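You operate a simulated robot arm through the tools that you are given. There is no shell and no other tool.

The job below is to be done with a simulated robot arm. You get a single attempt, and the scene is never put back.

TASK
Close the laptop down and put its green memory stick in an empty dock on the riser.
Fine: hold the power button till the screen goes dark, then pull the stick; shut the lid last.

Only the result counts: the job must be done as asked and must still hold three seconds after the hand-in. Knocking over, shifting, dropping, spilling or breaking anything else fails it. A push-on lid holds only when it is set on centred and level and pressed home; a screw cap is set on level and turned clockwise until tight.

THE ROBOT
A 7-joint arm with a two-finger parallel gripper, fixed in place. Base frame: the origin is at the foot of the arm, x ahead of it, y to its left, z up; the work surface is at about z = 640. Readings come in mm, degrees, newtons and seconds.
Its first joint turns from -166.0 to 166.0 degrees. Payload 4.4 kg.
The tool frame sits at the grasp point between the pads (the TCP): z along the fingers, y along the line on which they close. The tips reach 23 mm beyond it. Largest opening 94 mm; finger width 38, thickness 10; the body of the gripper, 54 by 96 mm, starts 39 mm behind the TCP.
Orientation is that of the tool frame in the base frame, as a unit quaternion [x, y, z, w]. With the fingers straight down and closing along the base's y, the tool's x points along the base's -x, its y along +y and its z along -z.

THE INTERFACE
- The arm moves only by the tool step_arm. Its argument "increments" is a list of rows, each a list of 3 entries, a list of its own where there are three numbers: the opening, from 0 (shut) to 1 (fully open), then the shift along the tool's x, y, z in units of 50 mm (1.0 is 50 mm), then the turn, a rotation vector about the tool's x, y, z in units of 6 degrees (1.0 is 6 degrees). In form: [[fingers, [x, y, z], [rx, ry, rz]], ...]. A call has 1 to 20 rows; each row shifts and turns the commanded pose from where the row before left it, along the tool's axes as they then stand. A call with a number of a shift or a turn outside -1 to 1 is refused whole. Rows are played at 5 a second. More than 50 mm and 8.6 degrees between two rows, or a gripper value outside its range, and nothing of the call is played. Where a pose cannot be reached the arm comes as near as it can. A force on the tool above 40 N (or 10 N above the force at the start of the call, whichever is more), or a blocked arm, ends the call early, and 0.2 s more pass. Each finger travels about 72 mm/s and halts on what it meets, pressing with about 27 N; the grip force reading is that of the motor and also rises with nothing between the fingers. The clock runs only during rows and for 0.2 s after the last one: add rows that do not move to give the fingers time. It gives the time, the measured TCP pose, the force on the tool (base axes), the opening and the grip force at its end, in the units of the frame above (readings bear some noise), with the torque about the TCP (base axes, N m) and any sound that the robot's microphone picked up.
- Cameras (640 x 400 px; columns grow to the right, rows downward): "scene" is fixed at [399.1, 499.8, 1350.1]; the picture's right is [-0.69, -0.72, 0.00], its down [-0.19, 0.19, -0.96] and it looks along [0.69, -0.67, -0.27] (base axes); focal length 214 px, centre (320, 200). "wrist" rides on the gripper at [86, 16, -74] in the tool frame; the picture's right is [-0.18, 0.98, 0.00], its down [-0.58, -0.11, -0.81] and it looks along [-0.79, -0.15, 0.59] (tool axes); focal length 243 px, centre (320, 200). There is no depth. A picture from a camera that has moved, and an enlarged one, comes with that camera's place and axes in the base frame and with its lens.
- camera(camera): a new picture of that camera. It takes no simulated time.
- enlarge(camera, box): a new picture of the part [left, top, right, bottom] of that camera's present view, enlarged. It takes no simulated time.
- finish_job(): hands the job in; it is judged then, once.

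Nothing tells you positions but the pictures and the camera data. Unless the task says otherwise, let go and move clear before handing in.

The tools are called after "Request:" as name(argument=value, ...) on one line, values as JSON. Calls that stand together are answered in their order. step_arm: Moves the arm, as the interface text tells. Its arguments: {"type":"object","properties":{"increments":{"type":"array","items":{"type":"array"}}},"required":["increments"]} The other tools are called the same way: camera (camera) takes a picture; enlarge (camera, box) takes an enlarged picture of a part of a camera's view; finish_job () hands the job in.

At the start:

```text
clock: 0.0
eef_pos: [622.4, 245.7, 1396.5]
ee_rot: [0.0, 1.0, 0.0, 0.0]
wrist_force: [0.0, 0.2, 0.5]
torque: [-0.03, 0.02, 0.01]
gripper_width: 94.0
gripper_force: 0.1
```

scene: 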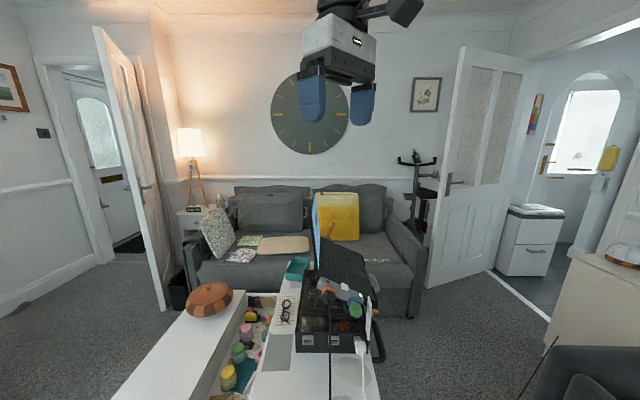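
wrist: 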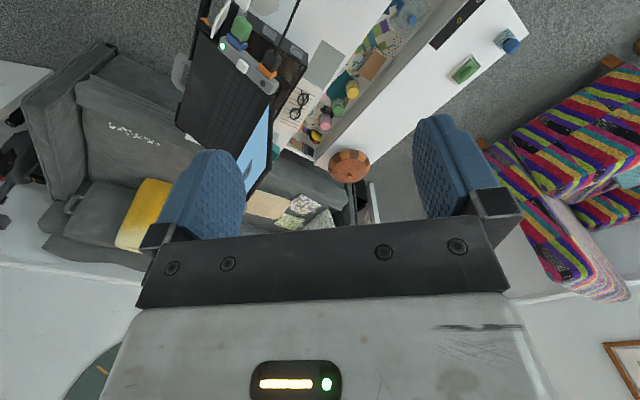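

I see a laptop standing on a riser or box on the table, with its lid open and a coloured stick beside it. I'll enlarge both views to work out where things are.

Request:
enlarge(camera="scene", box=[220, 230, 420, 400])

Request:
enlarge(camera="wrist", box=[160, 0, 360, 200])

Request:
enlarge(camera="scene", box=[280, 260, 400, 360])

Request:
enlarge(camera="wrist", box=[280, 0, 540, 200])

```text
2.35 times, centred on (320, 315) of scene
camera zoom: at [399.1, 499.8, 1350.1], right [-0.69, -0.72, 0.0], down [-0.19, 0.19, -0.96], along [0.69, -0.67, -0.27], focal length 505 px, centre (320, -71)
```

zoom: 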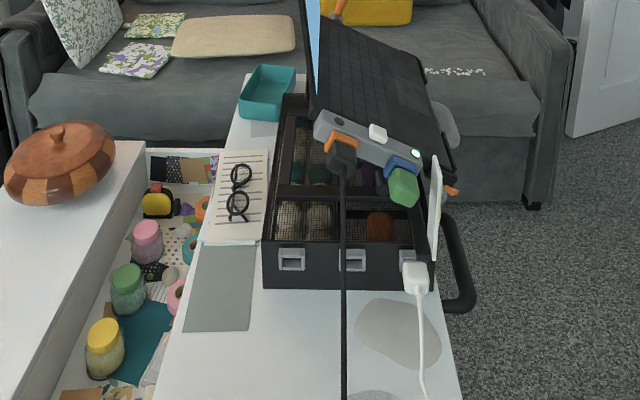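

```text
2.00 times, centred on (260, 100) of wrist
camera zoom: at [535.2, 262.1, 1471.3], right [0.18, 0.98, 0.0], down [0.58, -0.11, 0.81], along [0.79, -0.15, -0.59], focal length 485 px, centre (440, 400)
```

zoom: 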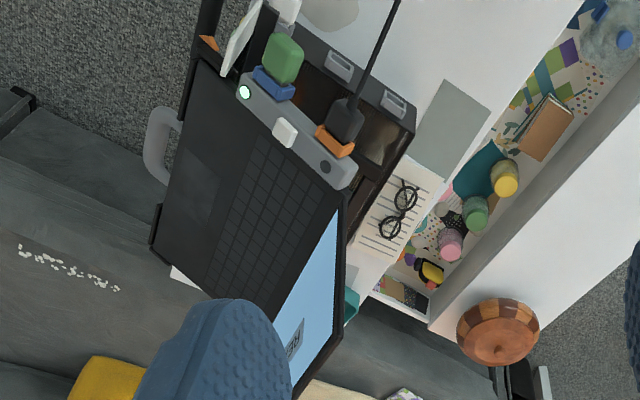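

```text
4.00 times, centred on (340, 310) of scene
camera zoom: at [399.1, 499.8, 1350.1], right [-0.69, -0.72, 0.0], down [-0.19, 0.19, -0.96], along [0.69, -0.67, -0.27], focal length 858 px, centre (240, -240)
```

zoom: 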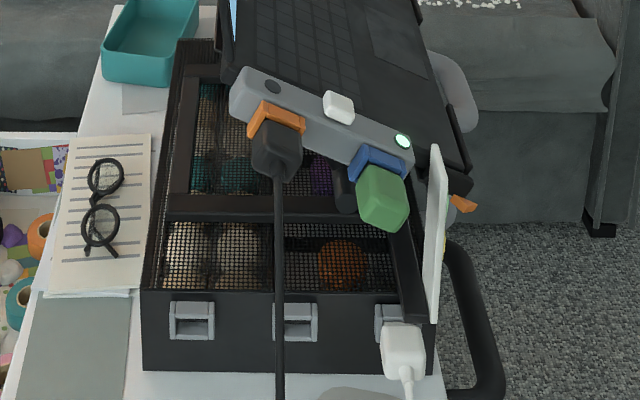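

```text
2.00 times, centred on (410, 100) of wrist
camera zoom: at [535.2, 262.1, 1471.3], right [0.18, 0.98, 0.0], down [0.58, -0.11, 0.81], along [0.79, -0.15, -0.59], focal length 485 px, centre (140, 400)
```

zoom: 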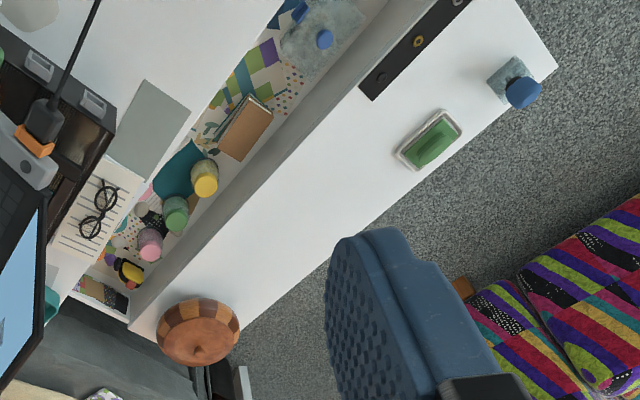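

The green stick is at about (704, 56, 863), plugged into a tilted grey hub at the laptop's edge. A black strip with holes or rings lies on the long white riser, further to +y, so I'll move the wrist camera over there to see it.

Request:
step_arm(increments=[[1, [0.124, 0.628, 0.492], [0, 0, 0]], [1, [0.124, 0.628, 0.492], [0, 0, 0]], [1, [0.124, 0.628, 0.492], [0, 0, 0]], [1, [0.124, 0.628, 0.492], [0, 0, 0]], [1, [0.124, 0.628, 0.492], [0, 0, 0]], [1, [0.124, 0.628, 0.492], [0, 0, 0]], [1, [0.124, 0.628, 0.492], [0, 0, 0]], [1, [0.124, 0.628, 0.492], [0, 0, 0]], [1, [0.124, 0.628, 0.492], [0, 0, 0]], [1, [0.124, 0.628, 0.492], [0, 0, 0]], [1, [0, 0, 0], [0, 0, 0]]])

Request:
camera(camera="wrist")

Request:
camera(camera="scene")

```text
clock: 2.4
eef_pos: [559.8, 559.2, 1149.4]
ee_rot: [0.0, 1.0, 0.0, 0.001]
wrist_force: [-0.4, -0.6, 0.6]
torque: [0.02, -0.03, 0.01]
gripper_width: 93.8
gripper_force: 0.2
```

```text
taken
camera wrist: at [471.9, 576.0, 1225.1], right [0.18, 0.98, 0.0], down [0.58, -0.11, 0.81], along [0.79, -0.15, -0.59], focal length 243 px, centre (320, 200)
```

wrist: 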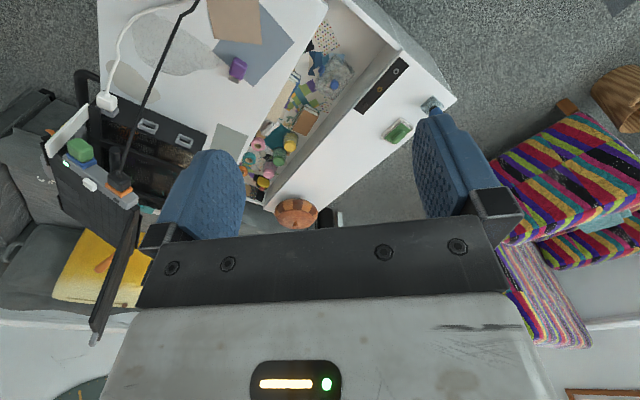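

```text
taken
```

scene: 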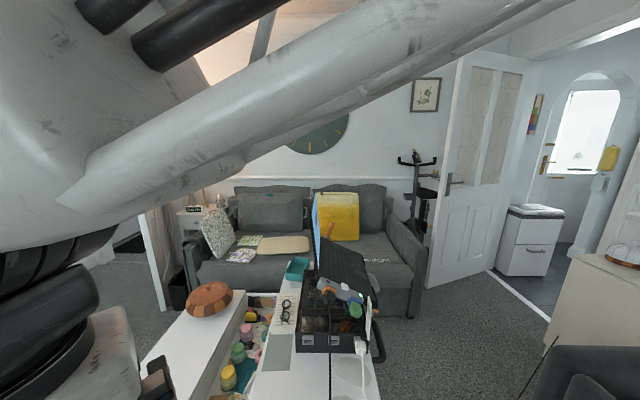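

Request:
enlarge(camera="wrist", box=[330, 40, 470, 150])

Request:
enlarge(camera="wrist", box=[20, 60, 240, 240])

```text
3.64 times, centred on (400, 95) of wrist
camera zoom: at [471.9, 576.0, 1225.1], right [0.18, 0.98, 0.0], down [0.58, -0.11, 0.81], along [0.79, -0.15, -0.59], focal length 882 px, centre (29, 582)
```

zoom: 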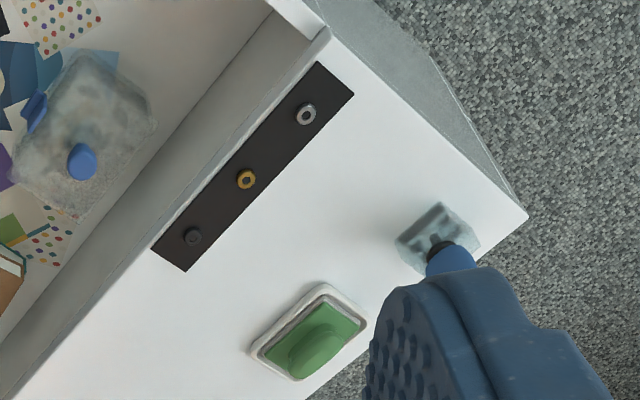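

```text
2.22 times, centred on (130, 150) of wrist
camera zoom: at [471.9, 576.0, 1225.1], right [0.18, 0.98, 0.0], down [0.58, -0.11, 0.81], along [0.79, -0.15, -0.59], focal length 539 px, centre (742, 311)
```

zoom: 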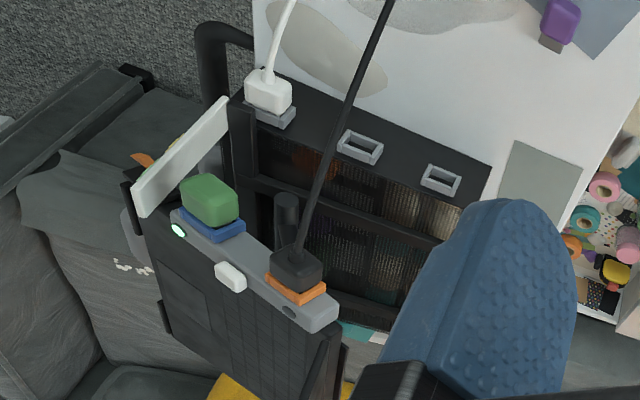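

The silver rectangular sockets on the front of the black box under the laptop look like the docks: one holds a white plug and two are empty. I'll move the camera closer to the laptop to check the power button, the stick and these docks.

Request:
step_arm(increments=[[1, [0, -0.767, 0.217], [0, 0, 0]], [1, [0, -0.767, 0.217], [0, 0, 0]], [1, [0, -0.767, 0.217], [0, 0, 0]], [1, [0, -0.767, 0.217], [0, 0, 0]], [1, [0, -0.767, 0.217], [0, 0, 0]], [1, [0, -0.767, 0.217], [0, 0, 0]], [1, [0, -0.767, 0.217], [0, 0, 0]], [1, [0, -0.767, 0.217], [0, 0, 0]], [1, [0, -0.767, 0.217], [0, 0, 0]], [1, [0, -0.767, 0.217], [0, 0, 0]], [1, [0, -0.767, 0.217], [0, 0, 0]], [1, [0, -0.767, 0.217], [0, 0, 0]], [1, [0, 0, 0], [0, 0, 0]]])

Request:
camera(camera="wrist")

Request:
camera(camera="scene")

```text
clock: 5.2
eef_pos: [560.1, 97.9, 1019.9]
ee_rot: [0.0, 1.0, 0.0, 0.0]
wrist_force: [-0.1, -1.1, 0.2]
torque: [-0.02, 0.02, 0.01]
gripper_width: 93.9
gripper_force: 0.2
```

```text
taken
camera wrist: at [474.0, 114.4, 1094.8], right [0.18, 0.98, 0.0], down [0.58, -0.11, 0.81], along [0.79, -0.15, -0.59], focal length 243 px, centre (320, 200)
```

wrist: 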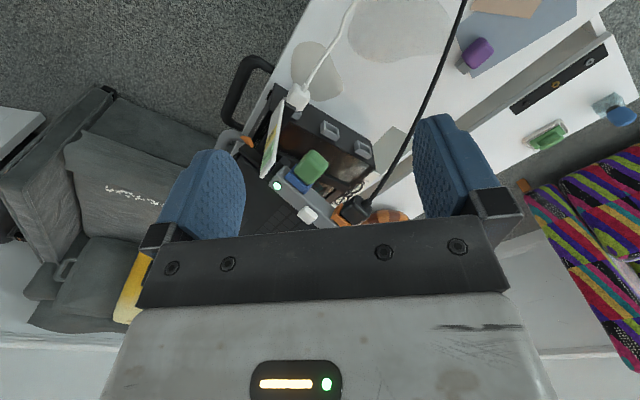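

```text
taken
```

scene: 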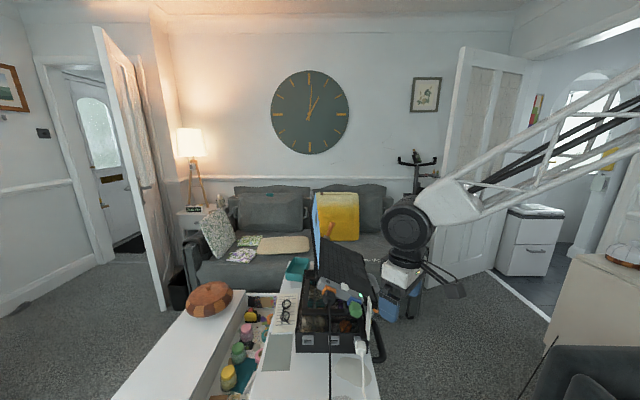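

The hub and docks are now visible between the fingers. I'll enlarge that part.

Request:
enlarge(camera="wrist", box=[230, 70, 400, 240])

Request:
enlarge(camera="wrist", box=[440, 20, 640, 160])

Request:
enlarge(camera="scene", box=[310, 270, 390, 360])

```text
2.35 times, centred on (315, 155) of wrist
camera zoom: at [474.0, 114.4, 1094.8], right [0.18, 0.98, 0.0], down [0.58, -0.11, 0.81], along [0.79, -0.15, -0.59], focal length 571 px, centre (332, 306)
```

zoom: 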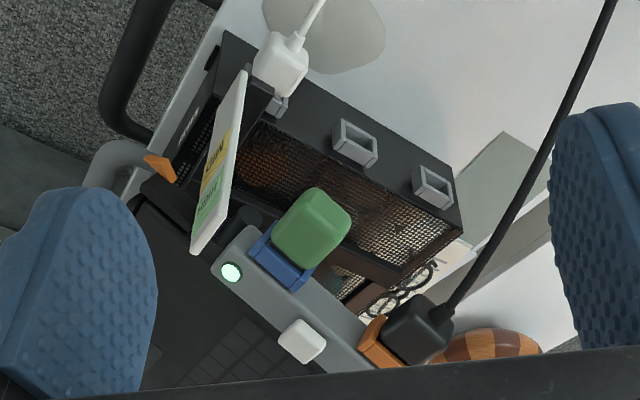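

```text
2.86 times, centred on (540, 90) of wrist
camera zoom: at [474.0, 114.4, 1094.8], right [0.18, 0.98, 0.0], down [0.58, -0.11, 0.81], along [0.79, -0.15, -0.59], focal length 693 px, centre (-309, 514)
```

zoom: 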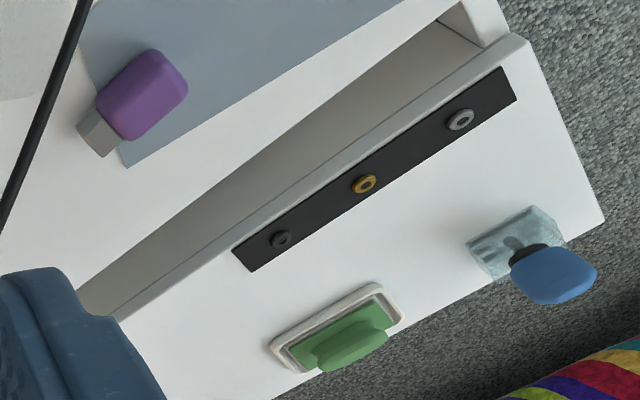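

```text
4.44 times, centred on (350, 315) of scene
camera zoom: at [399.1, 499.8, 1350.1], right [-0.69, -0.72, 0.0], down [-0.19, 0.19, -0.96], along [0.69, -0.67, -0.27], focal length 953 px, centre (187, -311)
```

zoom: 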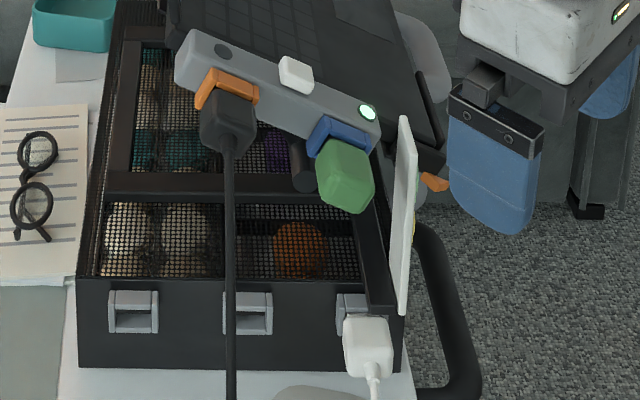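

The laptop and docks line up: the stick pulls out along about (-0.7, +0.7, 0), and the dock openings on the riser front face the same way. I'll yaw the tool about 45° so the camera looks straight at that side.

Request:
step_arm(increments=[[1, [0, 0, 0], [0, 0, 0.9375]], [1, [0, 0, 0], [0, 0, 0.9375]], [1, [0, 0, 0], [0, 0, 0.9375]], [1, [0, 0, 0], [0, 0, 0.9375]], [1, [0, 0, 0], [0, 0, 0.9375]], [1, [0, 0, 0], [0, 0, 0.9375]], [1, [0, 0, 0], [0, 0, 0.9375]], [1, [0, 0, 0], [0, 0, 0.9375]], [1, [0.2, 0.344, 0.2], [0, 0, 0]], [1, [0.2, 0.344, 0.2], [0, 0, 0]], [1, [0.2, 0.344, 0.2], [0, 0, 0]], [1, [0, 0, 0], [0, 0, 0]]])

Request:
camera(camera="wrist")

Request:
enlarge(camera="wrist", box=[220, 60, 420, 240])

```text
clock: 7.8
eef_pos: [575.6, 158.9, 990.6]
ee_rot: [0.383, 0.924, 0.0, -0.001]
wrist_force: [1.1, -0.1, -0.1]
torque: [-0.01, 0.01, -0.02]
gripper_width: 94.0
gripper_force: 0.1
```

```text
taken
camera wrist: at [525.1, 230.5, 1065.3], right [0.82, 0.57, 0.0], down [0.33, -0.49, 0.81], along [0.46, -0.67, -0.59], focal length 243 px, centre (320, 200)
```

wrist: 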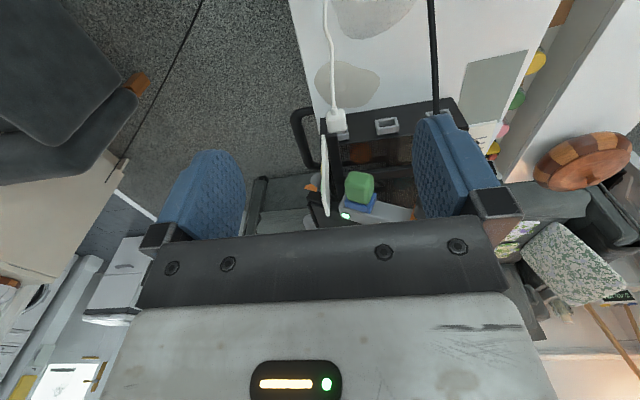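

```text
2.22 times, centred on (320, 150) of wrist
camera zoom: at [525.1, 230.5, 1065.3], right [0.82, 0.57, 0.0], down [0.33, -0.49, 0.81], along [0.46, -0.67, -0.59], focal length 539 px, centre (320, 311)
```

zoom: 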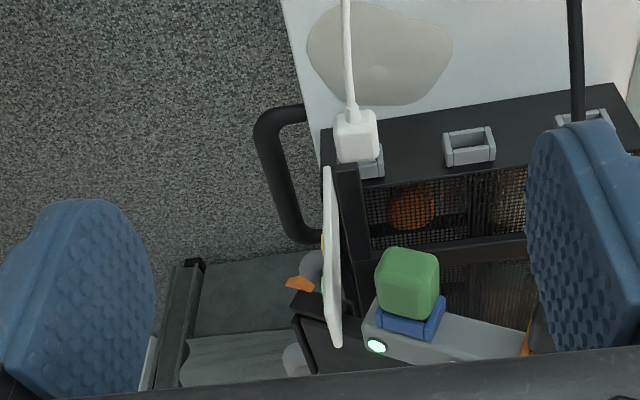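

The stick stands out of a blue port and the lit LED is near it. I'll move over so the whole top of the hub shows between the fingers, to identify the power button.

Request:
step_arm(increments=[[1, [-0.631, 0.48, 0.113], [0, 0, 0]], [1, [-0.631, 0.48, 0.113], [0, 0, 0]], [1, [-0.631, 0.48, 0.113], [0, 0, 0]], [1, [0, 0, 0], [0, 0, 0]]])

Request:
camera(camera="wrist")

Request:
enlarge(camera="wrist", box=[220, 70, 420, 240])

Request:
camera(camera="scene")

```text
clock: 8.8
eef_pos: [695.1, 143.7, 973.0]
ee_rot: [0.383, 0.924, 0.0, -0.001]
wrist_force: [-0.2, -0.5, -1.5]
torque: [0.0, 0.01, 0.01]
gripper_width: 94.0
gripper_force: 0.1
```

```text
taken
camera wrist: at [644.3, 215.5, 1047.6], right [0.82, 0.57, 0.0], down [0.33, -0.49, 0.81], along [0.46, -0.67, -0.59], focal length 243 px, centre (320, 200)
```

wrist: 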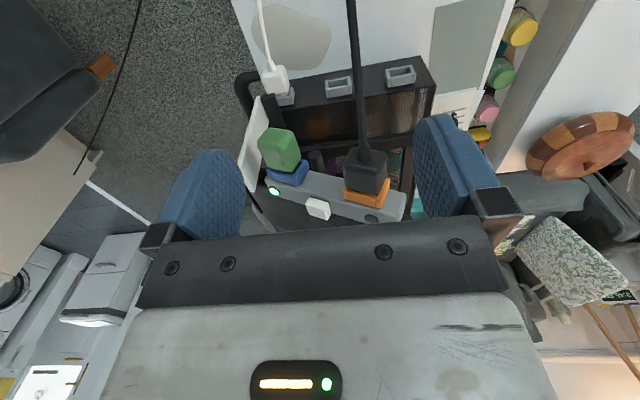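

```text
2.35 times, centred on (320, 155) of wrist
camera zoom: at [644.3, 215.5, 1047.6], right [0.82, 0.57, 0.0], down [0.33, -0.49, 0.81], along [0.46, -0.67, -0.59], focal length 571 px, centre (320, 306)
```

zoom: 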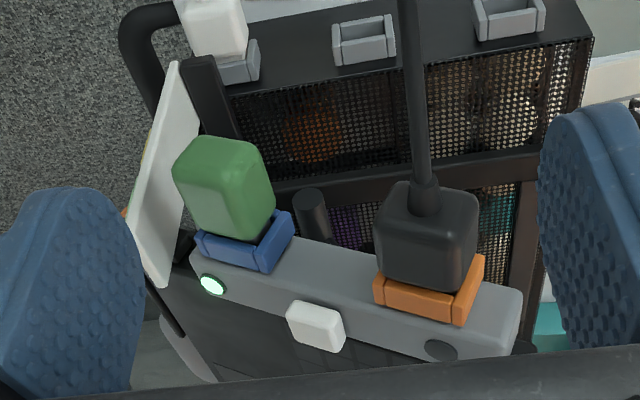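

```text
taken
```

scene: 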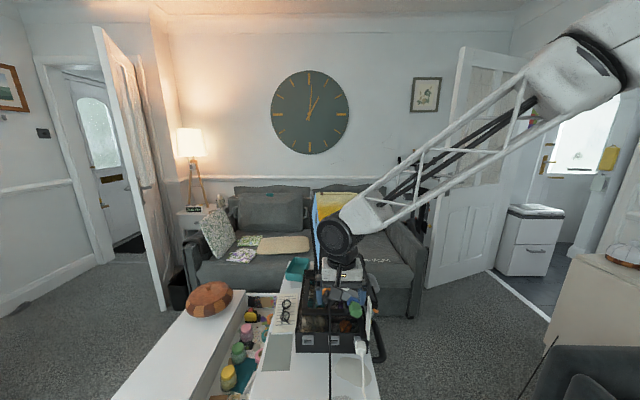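

The hub top shows a lit LED, a raised white button and a flush dark disc. The ports are on its side: blue holds the stick, orange holds the charger. I'll zoom in hard on the docks, stick and button.

Request:
enlarge(camera="scene", box=[295, 328, 375, 358])

Request:
enlarge(camera="wrist", box=[240, 110, 330, 230])

Request:
enlarge(camera="wrist", box=[310, 150, 420, 240])

Request:
enlarge(camera="wrist", box=[250, 50, 440, 130])

Request:
enlarge(camera="scene", box=[305, 190, 385, 310])

```text
8.00 times, centred on (335, 343) of scene
camera zoom: at [399.1, 499.8, 1350.1], right [-0.69, -0.72, 0.0], down [-0.19, 0.19, -0.96], along [0.69, -0.67, -0.27], focal length 1716 px, centre (200, -944)
```

zoom: 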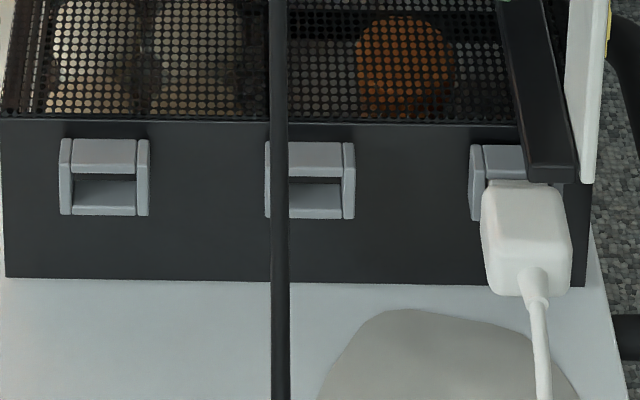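

```text
3.33 times, centred on (285, 170) of wrist
camera zoom: at [644.3, 215.5, 1047.6], right [0.82, 0.57, 0.0], down [0.33, -0.49, 0.81], along [0.46, -0.67, -0.59], focal length 809 px, centre (437, 300)
```

zoom: 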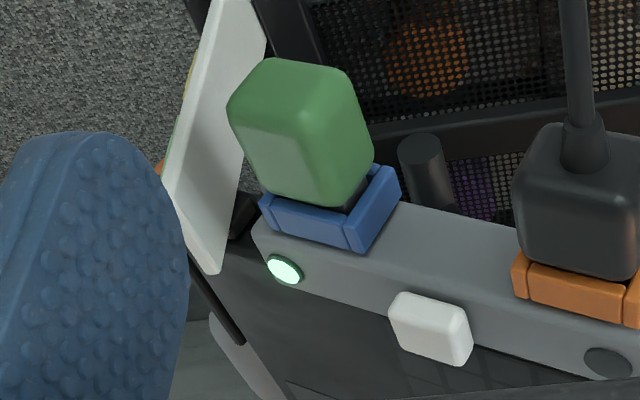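

```text
4.44 times, centred on (365, 195) of wrist
camera zoom: at [644.3, 215.5, 1047.6], right [0.82, 0.57, 0.0], down [0.33, -0.49, 0.81], along [0.46, -0.67, -0.59], focal length 1078 px, centre (120, 222)
```

zoom: 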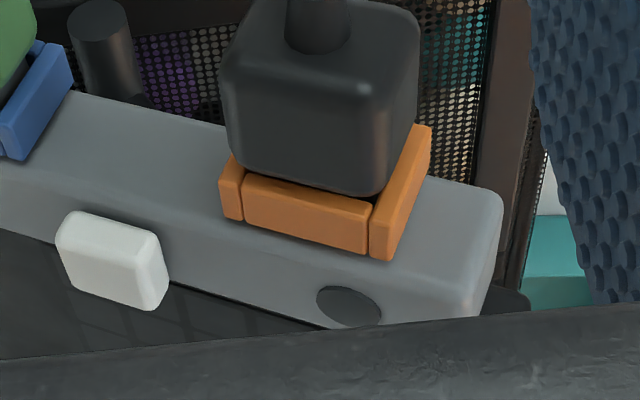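

```text
3.37 times, centred on (345, 90) of wrist
camera zoom: at [644.3, 215.5, 1047.6], right [0.82, 0.57, 0.0], down [0.33, -0.49, 0.81], along [0.46, -0.67, -0.59], focal length 817 px, centre (236, 570)
```

zoom: 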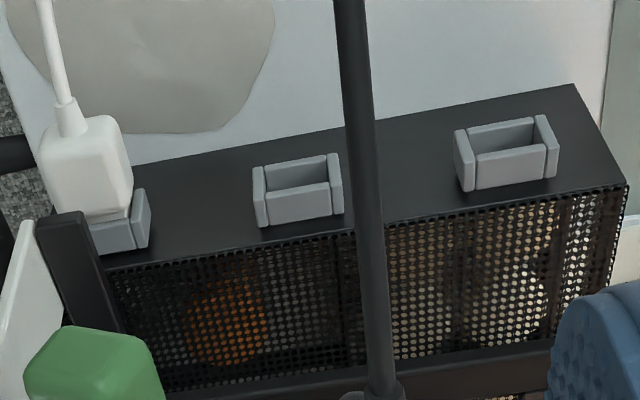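

```text
3.33 times, centred on (345, 250) of scene
camera zoom: at [399.1, 499.8, 1350.1], right [-0.69, -0.72, 0.0], down [-0.19, 0.19, -0.96], along [0.69, -0.67, -0.27], focal length 715 px, centre (237, 33)
```

zoom: 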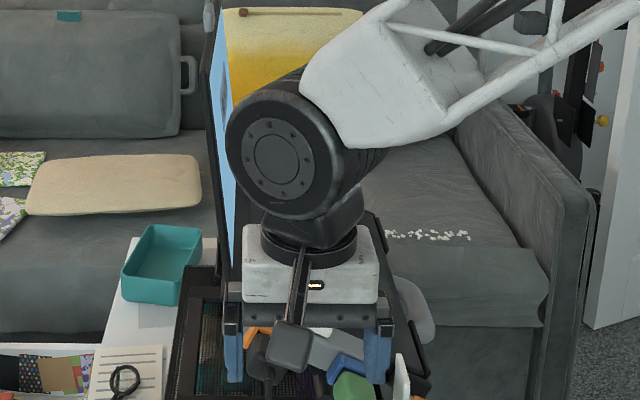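

The docks are open rectangular frames facing outward from the riser's front, and the raised white block beside the LED looks like the power button. I'll shut the fingers and tilt the tool to match the roughly 23° slope of the hub.

Request:
step_arm(increments=[[0, [0, 0, -0.4], [0, 0, 0.467]], [0, [0, 0, -0.4], [-0.9625, 0, 0]], [0, [0, 0, 0], [-0.9625, 0, 0]], [0, [0, 0, 0], [-0.9625, 0, 0]], [0, [0, 0, 0], [-0.9625, 0, 0]], [0, [0, 0, 0], [0, 0, 0]], [0, [0, 0, 0], [0, 0, 0]]])

Request:
camera(camera="wrist")

```text
clock: 10.4
eef_pos: [693.8, 140.3, 1012.8]
ee_rot: [0.397, 0.896, 0.184, 0.081]
wrist_force: [-0.4, 0.0, 0.3]
torque: [-0.01, 0.0, -0.04]
gripper_width: 0.0
gripper_force: 27.1
```

```text
taken
camera wrist: at [624.5, 195.5, 1089.0], right [0.79, 0.47, 0.39], down [0.08, -0.71, 0.7], along [0.6, -0.52, -0.6], focal length 243 px, centre (320, 200)
```

wrist: 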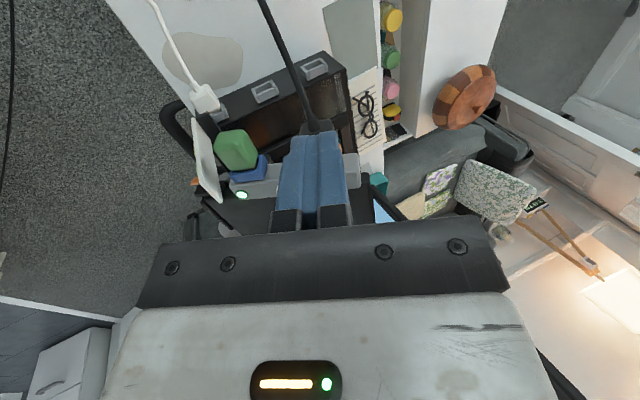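

The tilt matches the hub. Now I'll move to about 50 mm above the white button, along the hub normal.

Request:
step_arm(increments=[[0, [-0.5875, -0.285, 0.1], [0, 0, 0]], [0, [-0.5875, -0.285, 0.1], [0, 0, 0]], [0, [-0.5875, -0.285, 0.1], [0, 0, 0]], [0, [-0.5875, -0.285, 0.1], [0, 0, 0]], [0, [0, 0, 0], [0, 0, 0]]])

Request:
camera(camera="wrist")

Request:
camera(camera="scene")

```text
clock: 11.6
eef_pos: [740.3, 23.1, 971.7]
ee_rot: [0.397, 0.896, 0.184, 0.081]
wrist_force: [-0.1, -0.1, 0.4]
torque: [0.0, 0.0, -0.03]
gripper_width: 0.0
gripper_force: 27.2
```

```text
taken
camera wrist: at [671.3, 78.4, 1047.3], right [0.79, 0.47, 0.39], down [0.08, -0.71, 0.7], along [0.6, -0.52, -0.6], focal length 243 px, centre (320, 200)
```

wrist: 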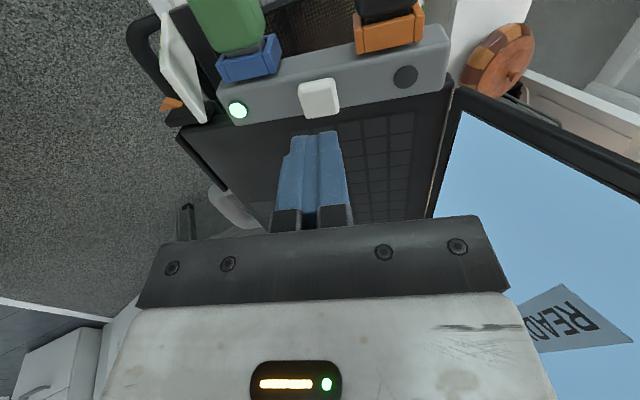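

```text
taken
```

scene: 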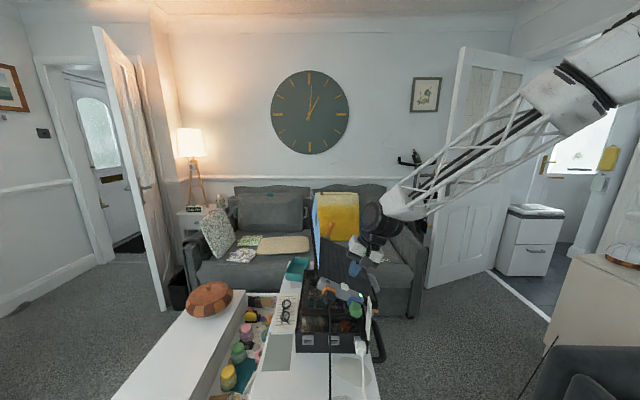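

The closed tips are directly above the white button, and the screen shows "READY". I'll come down along the normal, ending in small steps.

Request:
step_arm(increments=[[0, [0, 0, 0.3], [0, 0, 0]], [0, [0, 0, 0.3], [0, 0, 0]], [0, [0, 0, 0.26], [0, 0, 0]], [0, [0, 0, 0], [0, 0, 0]], [0, [0, 0, 0], [0, 0, 0]]])

Request:
camera(camera="wrist")

Request:
enlarge(camera="scene", box=[290, 230, 390, 320])

```text
clock: 12.8
eef_pos: [753.4, 35.7, 934.4]
ee_rot: [0.397, 0.895, 0.185, 0.081]
wrist_force: [0.1, -0.5, -0.1]
torque: [-0.01, 0.0, 0.03]
gripper_width: 0.2
gripper_force: 27.2
```

```text
taken
camera wrist: at [683.8, 89.6, 1008.9], right [0.79, 0.47, 0.39], down [0.08, -0.71, 0.7], along [0.6, -0.52, -0.6], focal length 243 px, centre (320, 200)
```

wrist: 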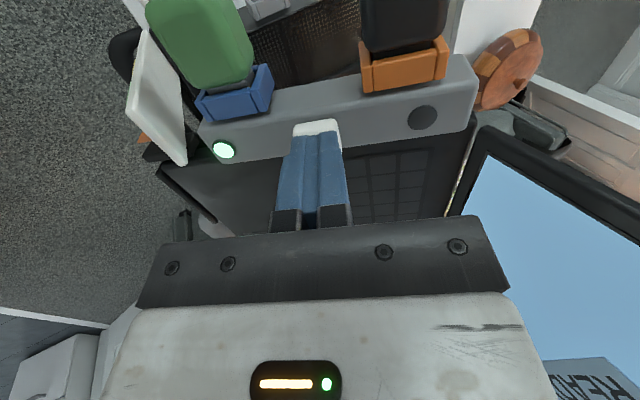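

```text
4.44 times, centred on (340, 275) of scene
camera zoom: at [399.1, 499.8, 1350.1], right [-0.69, -0.72, 0.0], down [-0.19, 0.19, -0.96], along [0.69, -0.67, -0.27], focal length 953 px, centre (231, -133)
```

zoom: 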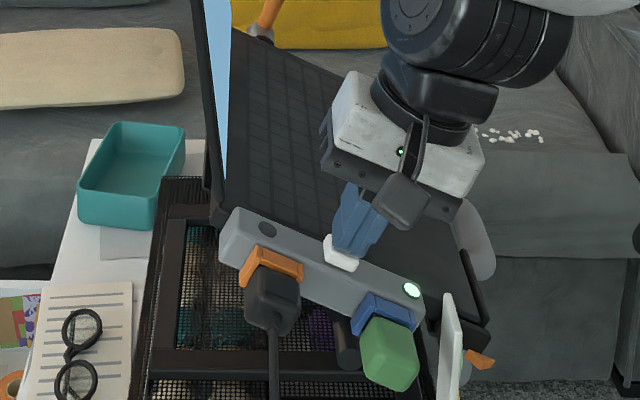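

The tips are about 8 mm above the button. I'll approach in small steps and watch the force.

Request:
step_arm(increments=[[0, [0, 0, 0.04], [0, 0, 0]], [0, [0, 0, 0.04], [0, 0, 0]], [0, [0, 0, 0.04], [0, 0, 0]], [0, [0, 0, 0.04], [0, 0, 0]], [0, [0, 0, 0.02], [0, 0, 0]], [0, [0, 0, 0], [0, 0, 0]]])

Request:
enlarge(camera="scene", box=[310, 250, 370, 310])

```text
clock: 14.2
eef_pos: [755.3, 37.5, 925.4]
ee_rot: [0.397, 0.895, 0.184, 0.082]
wrist_force: [-6.4, -7.2, 18.0]
torque: [0.23, 0.08, 0.01]
gripper_width: 0.1
gripper_force: 27.1
```

```text
6.67 times, centred on (340, 280) of scene
camera zoom: at [399.1, 499.8, 1350.1], right [-0.69, -0.72, 0.0], down [-0.19, 0.19, -0.96], along [0.69, -0.67, -0.27], focal length 1430 px, centre (187, -333)
```

zoom: 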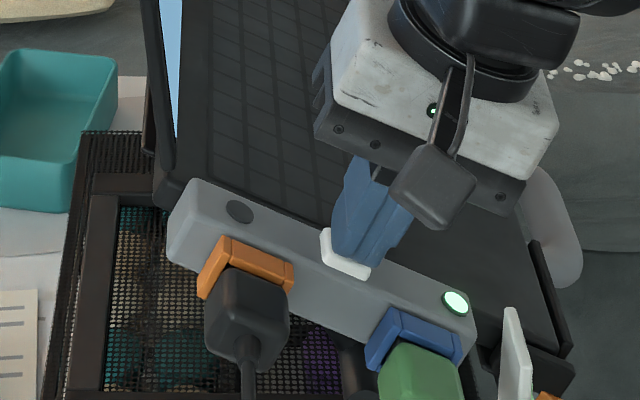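

Contact is at about 20 N. I'll press about 1 mm more and hold for a while, then check the screen.

Request:
step_arm(increments=[[0, [0, 0, 0.02], [0, 0, 0]], [0, [0, 0, 0], [0, 0, 0]], [0, [0, 0, 0], [0, 0, 0]], [0, [0, 0, 0], [0, 0, 0]], [0, [0, 0, 0], [0, 0, 0]]])

Request:
enlarge(camera="scene", box=[310, 250, 370, 310])

Request:
camera(camera="wrist")

```text
clock: 15.4
eef_pos: [756.3, 38.0, 926.5]
ee_rot: [0.397, 0.895, 0.183, 0.081]
wrist_force: [-8.0, -9.3, 30.5]
torque: [0.33, 0.07, 0.08]
gripper_width: 0.0
gripper_force: 27.5
```

```text
6.67 times, centred on (340, 280) of scene
camera zoom: at [399.1, 499.8, 1350.1], right [-0.69, -0.72, 0.0], down [-0.19, 0.19, -0.96], along [0.69, -0.67, -0.27], focal length 1430 px, centre (187, -333)
```

zoom: 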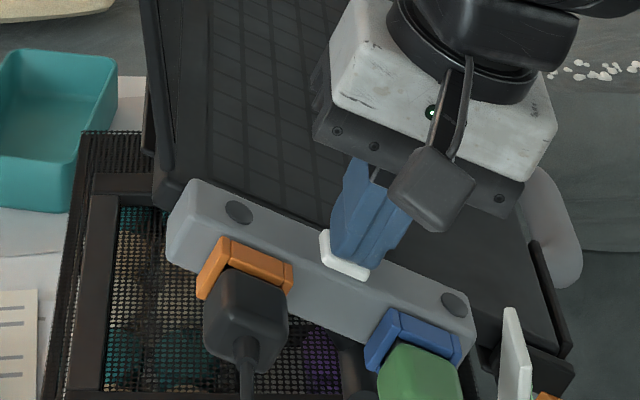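

```text
taken
camera wrist: at [686.2, 92.4, 1000.1], right [0.79, 0.47, 0.39], down [0.08, -0.71, 0.7], along [0.6, -0.52, -0.6], focal length 243 px, centre (320, 200)
```

wrist: 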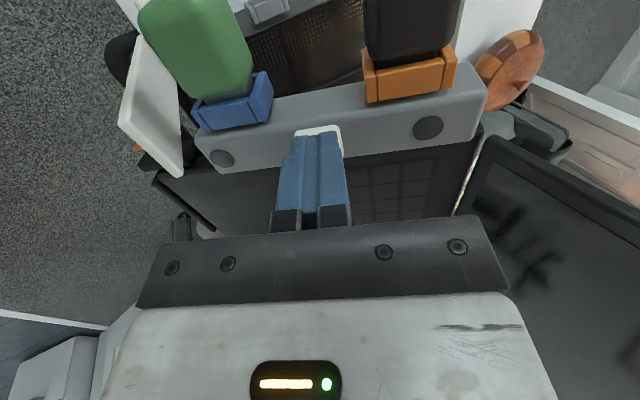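

The screen and LED are dark, so the shutdown worked. I'll back off along the normal and shift outward to look closely at the stick.

Request:
step_arm(increments=[[0, [0, 0, -0.4], [0, 0, 0]], [0, [0, 0, -0.6], [0, 0, 0]], [0, [0.4, 0, -0.6], [0, 0, 0]], [0, [0.8, -0.2, -0.2], [0, 0, 0]], [0, [0.8, -0.2, 0], [0, 0, 0]], [0, [0, 0, 0], [0, 0, 0]]])

Request:
camera(camera="wrist")

Request:
enlarge(camera="scene", box=[310, 250, 380, 320])

```text
clock: 16.8
eef_pos: [648.9, 77.6, 999.5]
ee_rot: [0.397, 0.896, 0.183, 0.082]
wrist_force: [0.4, -0.5, -0.7]
torque: [0.01, -0.02, 0.0]
gripper_width: 0.0
gripper_force: 27.2
```

```text
taken
camera wrist: at [579.1, 132.7, 1074.2], right [0.79, 0.47, 0.39], down [0.08, -0.71, 0.7], along [0.6, -0.52, -0.6], focal length 243 px, centre (320, 200)
```

wrist: 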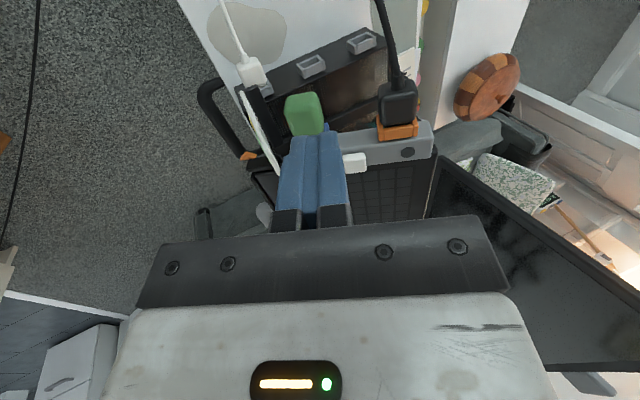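

```text
5.71 times, centred on (345, 285) of scene
camera zoom: at [399.1, 499.8, 1350.1], right [-0.69, -0.72, 0.0], down [-0.19, 0.19, -0.96], along [0.69, -0.67, -0.27], focal length 1226 px, centre (177, -286)
```

zoom: 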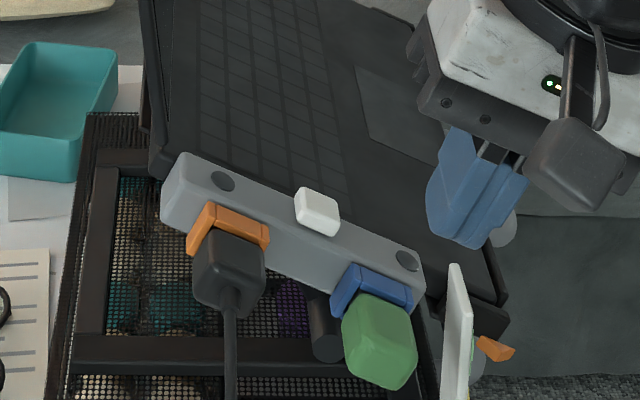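

Next I'll open the fingers part way and hover about 80 mm above the stick.

Request:
step_arm(increments=[[0.6, [-0.3, -0.232, 0.25], [0, 0, 0]], [0.6, [-0.3, -0.232, 0.25], [0, 0, 0]], [0.6, [0, 0, 0], [0, 0, 0]], [0.6, [0, 0, 0], [0, 0, 0]]])

Request:
camera(camera="wrist")

Request:
enlarge(camera="wrist", box=[240, 80, 400, 200])

```text
clock: 17.8
eef_pos: [660.1, 46.5, 967.8]
ee_rot: [0.397, 0.896, 0.184, 0.082]
wrist_force: [-0.3, -0.7, 0.5]
torque: [-0.03, 0.0, 0.02]
gripper_width: 56.3
gripper_force: 0.1
```

```text
taken
camera wrist: at [590.4, 101.3, 1042.9], right [0.79, 0.47, 0.39], down [0.08, -0.71, 0.7], along [0.6, -0.52, -0.6], focal length 243 px, centre (320, 200)
```

wrist: 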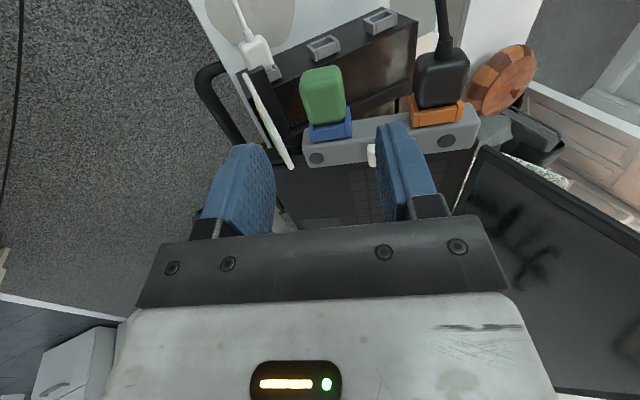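

```text
3.33 times, centred on (320, 140) of wrist
camera zoom: at [590.4, 101.3, 1042.9], right [0.79, 0.47, 0.39], down [0.08, -0.71, 0.7], along [0.6, -0.52, -0.6], focal length 809 px, centre (320, 400)
```

zoom: 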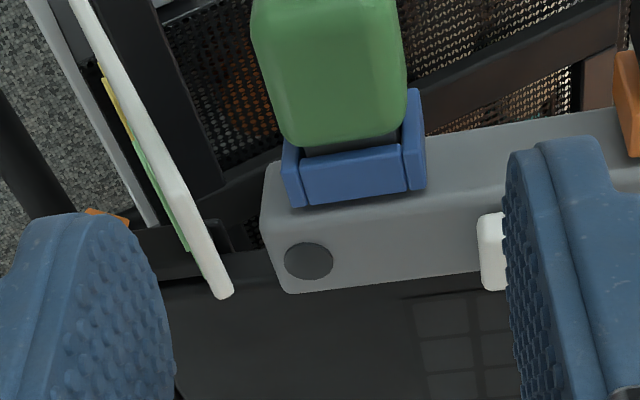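

Request:
enlarge(camera="wrist", box=[285, 55, 375, 170])

Request:
enlarge(camera="scene", box=[330, 280, 380, 330])

```text
3.48 times, centred on (330, 112) of wrist
camera zoom: at [590.4, 101.3, 1042.9], right [0.79, 0.47, 0.39], down [0.08, -0.71, 0.7], along [0.6, -0.52, -0.6], focal length 844 px, centre (285, 504)
```

zoom: 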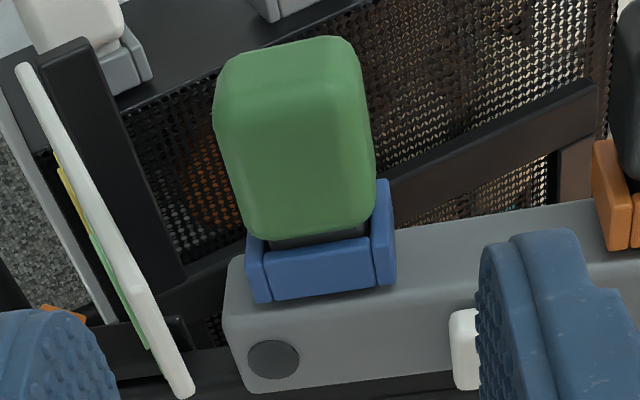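

```text
8.00 times, centred on (355, 305) of scene
camera zoom: at [399.1, 499.8, 1350.1], right [-0.69, -0.72, 0.0], down [-0.19, 0.19, -0.96], along [0.69, -0.67, -0.27], focal length 1716 px, centre (40, -640)
```

zoom: 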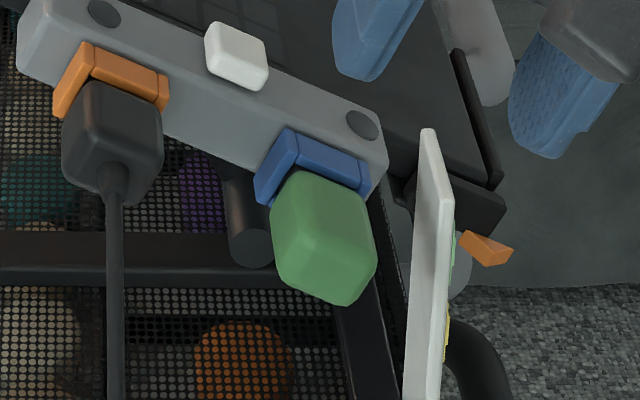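

The stick body is about 29 × 18 × 36 mm and is centred across my tool's y axis. I'll tilt the tool 20° outward, then come down around it with the fingers at about 47 mm, stopping well above.

Request:
step_arm(increments=[[0.5, [0, 0, 0], [0, -0.833, 0]], [0.5, [0, 0, 0], [0, -0.833, 0]], [0.5, [0, 0, 0], [0, -0.833, 0]], [0.5, [0, 0, 0], [0, -0.833, 0]], [0.5, [0.289, -0.005, 0.5], [0, 0, 0]], [0.5, [0.289, -0.005, 0.5], [0, 0, 0]], [0.5, [0, 0, 0], [0, 0, 0]]])

Request:
camera(camera="wrist")

Request:
enlarge(camera="scene", box=[310, 250, 390, 330])

```text
clock: 19.4
eef_pos: [670.0, 68.8, 915.6]
ee_rot: [0.422, 0.868, 0.113, 0.235]
wrist_force: [0.5, -0.2, -0.2]
torque: [-0.03, -0.01, -0.01]
gripper_width: 47.1
gripper_force: 0.0
```

```text
taken
camera wrist: at [596.6, 147.3, 959.3], right [0.77, 0.46, 0.44], down [-0.17, -0.52, 0.84], along [0.62, -0.72, -0.32], focal length 243 px, centre (320, 200)
```

wrist: 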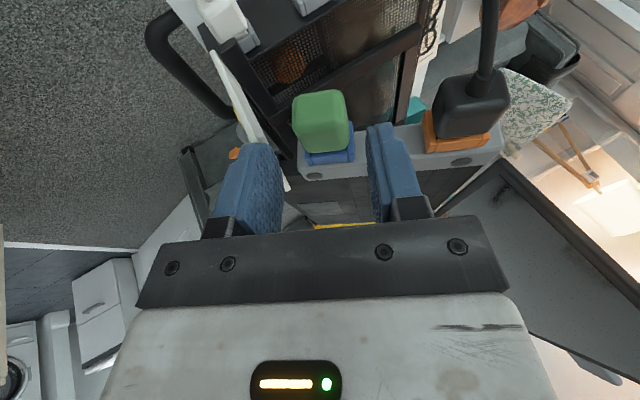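

```text
5.00 times, centred on (350, 290) of scene
camera zoom: at [399.1, 499.8, 1350.1], right [-0.69, -0.72, 0.0], down [-0.19, 0.19, -0.96], along [0.69, -0.67, -0.27], focal length 1072 px, centre (170, -250)
```

zoom: 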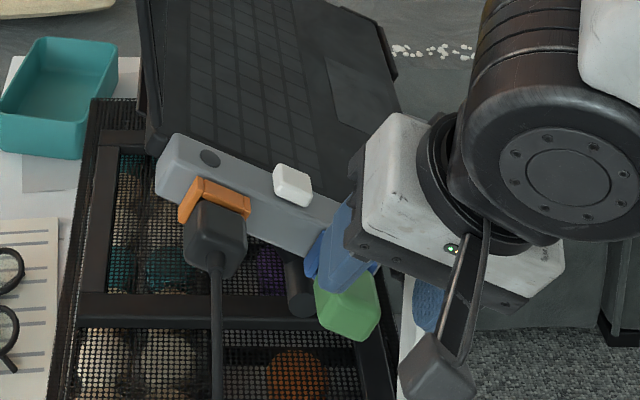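

Request:
enlarge(camera="wrist", box=[230, 70, 430, 230])

```text
2.50 times, centred on (330, 150) of wrist
camera zoom: at [596.6, 147.3, 959.3], right [0.77, 0.46, 0.44], down [-0.17, -0.52, 0.84], along [0.62, -0.72, -0.32], focal length 606 px, centre (295, 325)
```

zoom: 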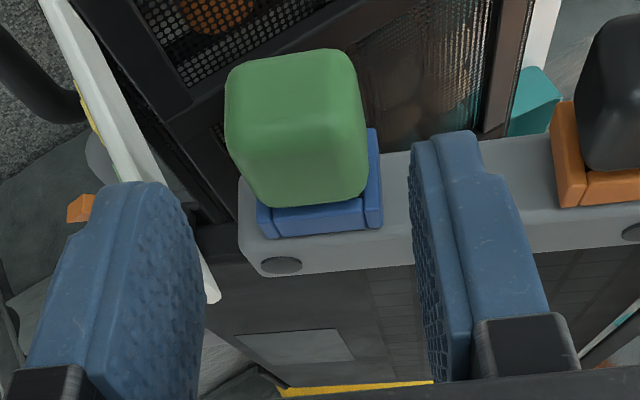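

The stick is centred between the fingers and the card is clear of the left finger. I'll go down the remaining ~47 mm and check before gripping.

Request:
step_arm(increments=[[0.5, [0, -0.02, 0.3], [0, 0, 0]], [0.5, [0, 0, 0.3], [0, 0, 0]], [0.5, [0, 0, 0.3], [0, 0, 0]], [0.5, [0, 0, 0], [0, 0, 0]]])

Request:
enlarge(camera="wrist", box=[200, 30, 440, 230])

Request:
enlarge(camera="scene", box=[325, 265, 385, 325])

```text
clock: 20.4
eef_pos: [692.0, 67.2, 874.7]
ee_rot: [0.423, 0.868, 0.112, 0.235]
wrist_force: [-0.6, 0.1, -1.0]
torque: [0.05, -0.02, 0.0]
gripper_width: 47.0
gripper_force: 0.0
```

```text
2.00 times, centred on (320, 130) of wrist
camera zoom: at [618.8, 145.9, 918.5], right [0.77, 0.46, 0.44], down [-0.17, -0.52, 0.84], along [0.62, -0.72, -0.32], focal length 485 px, centre (320, 340)
```

zoom: 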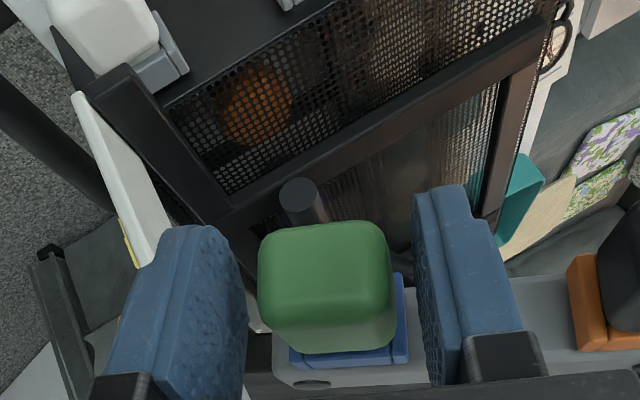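

```text
6.67 times, centred on (355, 295) of scene
camera zoom: at [399.1, 499.8, 1350.1], right [-0.69, -0.72, 0.0], down [-0.19, 0.19, -0.96], along [0.69, -0.67, -0.27], focal length 1430 px, centre (87, -433)
```

zoom: 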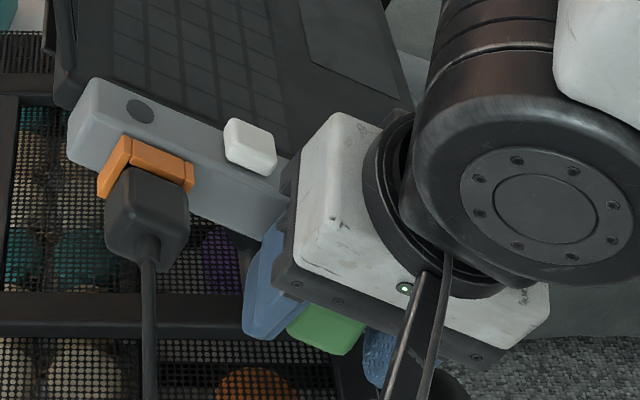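

The block is well placed between the pads, so I'll close the fingers.

Request:
step_arm(increments=[[0.4, [0, 0, 0], [0, 0, 0]], [0.2, [0, 0, 0], [0, 0, 0]], [0.2, [0, 0, 0], [0, 0, 0]], [0.2, [0, 0, 0], [0, 0, 0]]])

Request:
enlarge(camera="wrist", box=[200, 30, 440, 230])

```text
clock: 21.4
eef_pos: [691.7, 67.7, 874.9]
ee_rot: [0.422, 0.868, 0.112, 0.236]
wrist_force: [3.2, 2.2, 1.3]
torque: [0.15, -0.65, 0.7]
gripper_width: 33.3
gripper_force: 26.7
```

```text
2.00 times, centred on (320, 130) of wrist
camera zoom: at [618.9, 145.9, 918.7], right [0.77, 0.46, 0.44], down [-0.17, -0.52, 0.84], along [0.62, -0.72, -0.32], focal length 485 px, centre (320, 340)
```

zoom: 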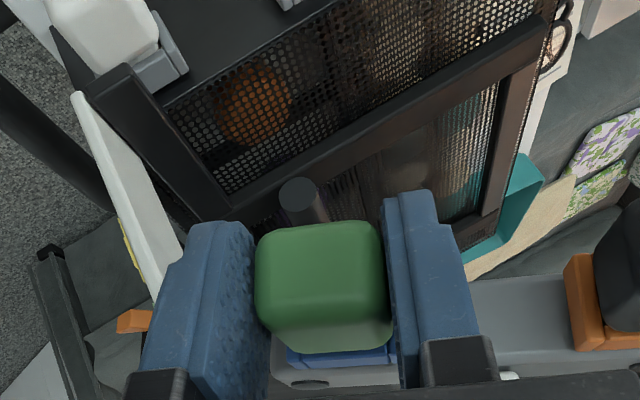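

It's gripped at 33 mm, but the torque shows a small angular misalignment. I'll rotate the tool slightly in the direction it is being pushed and check that the torque drops.

Request:
step_arm(increments=[[0.2, [0, 0, 0], [-0.12, 0, -0.09]], [0.2, [0, 0, 0], [0, 0, 0]]])

```text
clock: 22.0
eef_pos: [691.4, 67.6, 875.0]
ee_rot: [0.417, 0.869, 0.116, 0.238]
wrist_force: [4.2, -0.6, -0.9]
torque: [0.1, -0.64, 0.51]
gripper_width: 32.8
gripper_force: 26.8
```

Request:
step_arm(increments=[[0.2, [0, 0, 0], [-0.12, 0, -0.09]], [0.2, [0, 0, 0], [-0.12, 0, -0.09]], [0.2, [0, 0, 0], [0, 0, 0]]])

Request:
enlarge(camera="wrist", box=[200, 30, 440, 230])

```text
clock: 22.8
eef_pos: [691.4, 67.7, 875.7]
ee_rot: [0.406, 0.871, 0.125, 0.245]
wrist_force: [-3.2, -4.3, -5.6]
torque: [0.24, -0.26, -0.16]
gripper_width: 32.1
gripper_force: 26.8
```

```text
2.00 times, centred on (320, 130) of wrist
camera zoom: at [614.0, 142.8, 917.1], right [0.74, 0.49, 0.47], down [-0.18, -0.53, 0.83], along [0.65, -0.69, -0.31], focal length 485 px, centre (320, 340)
```

zoom: 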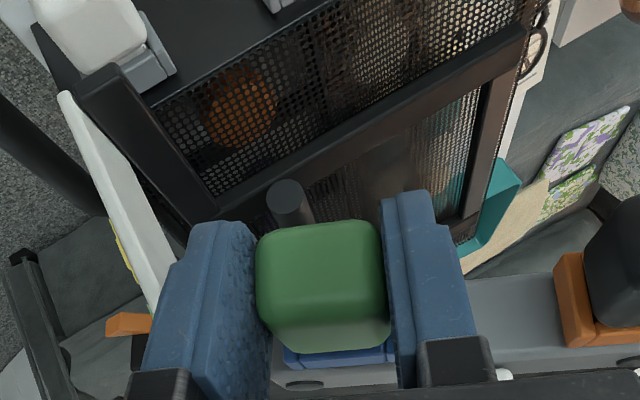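

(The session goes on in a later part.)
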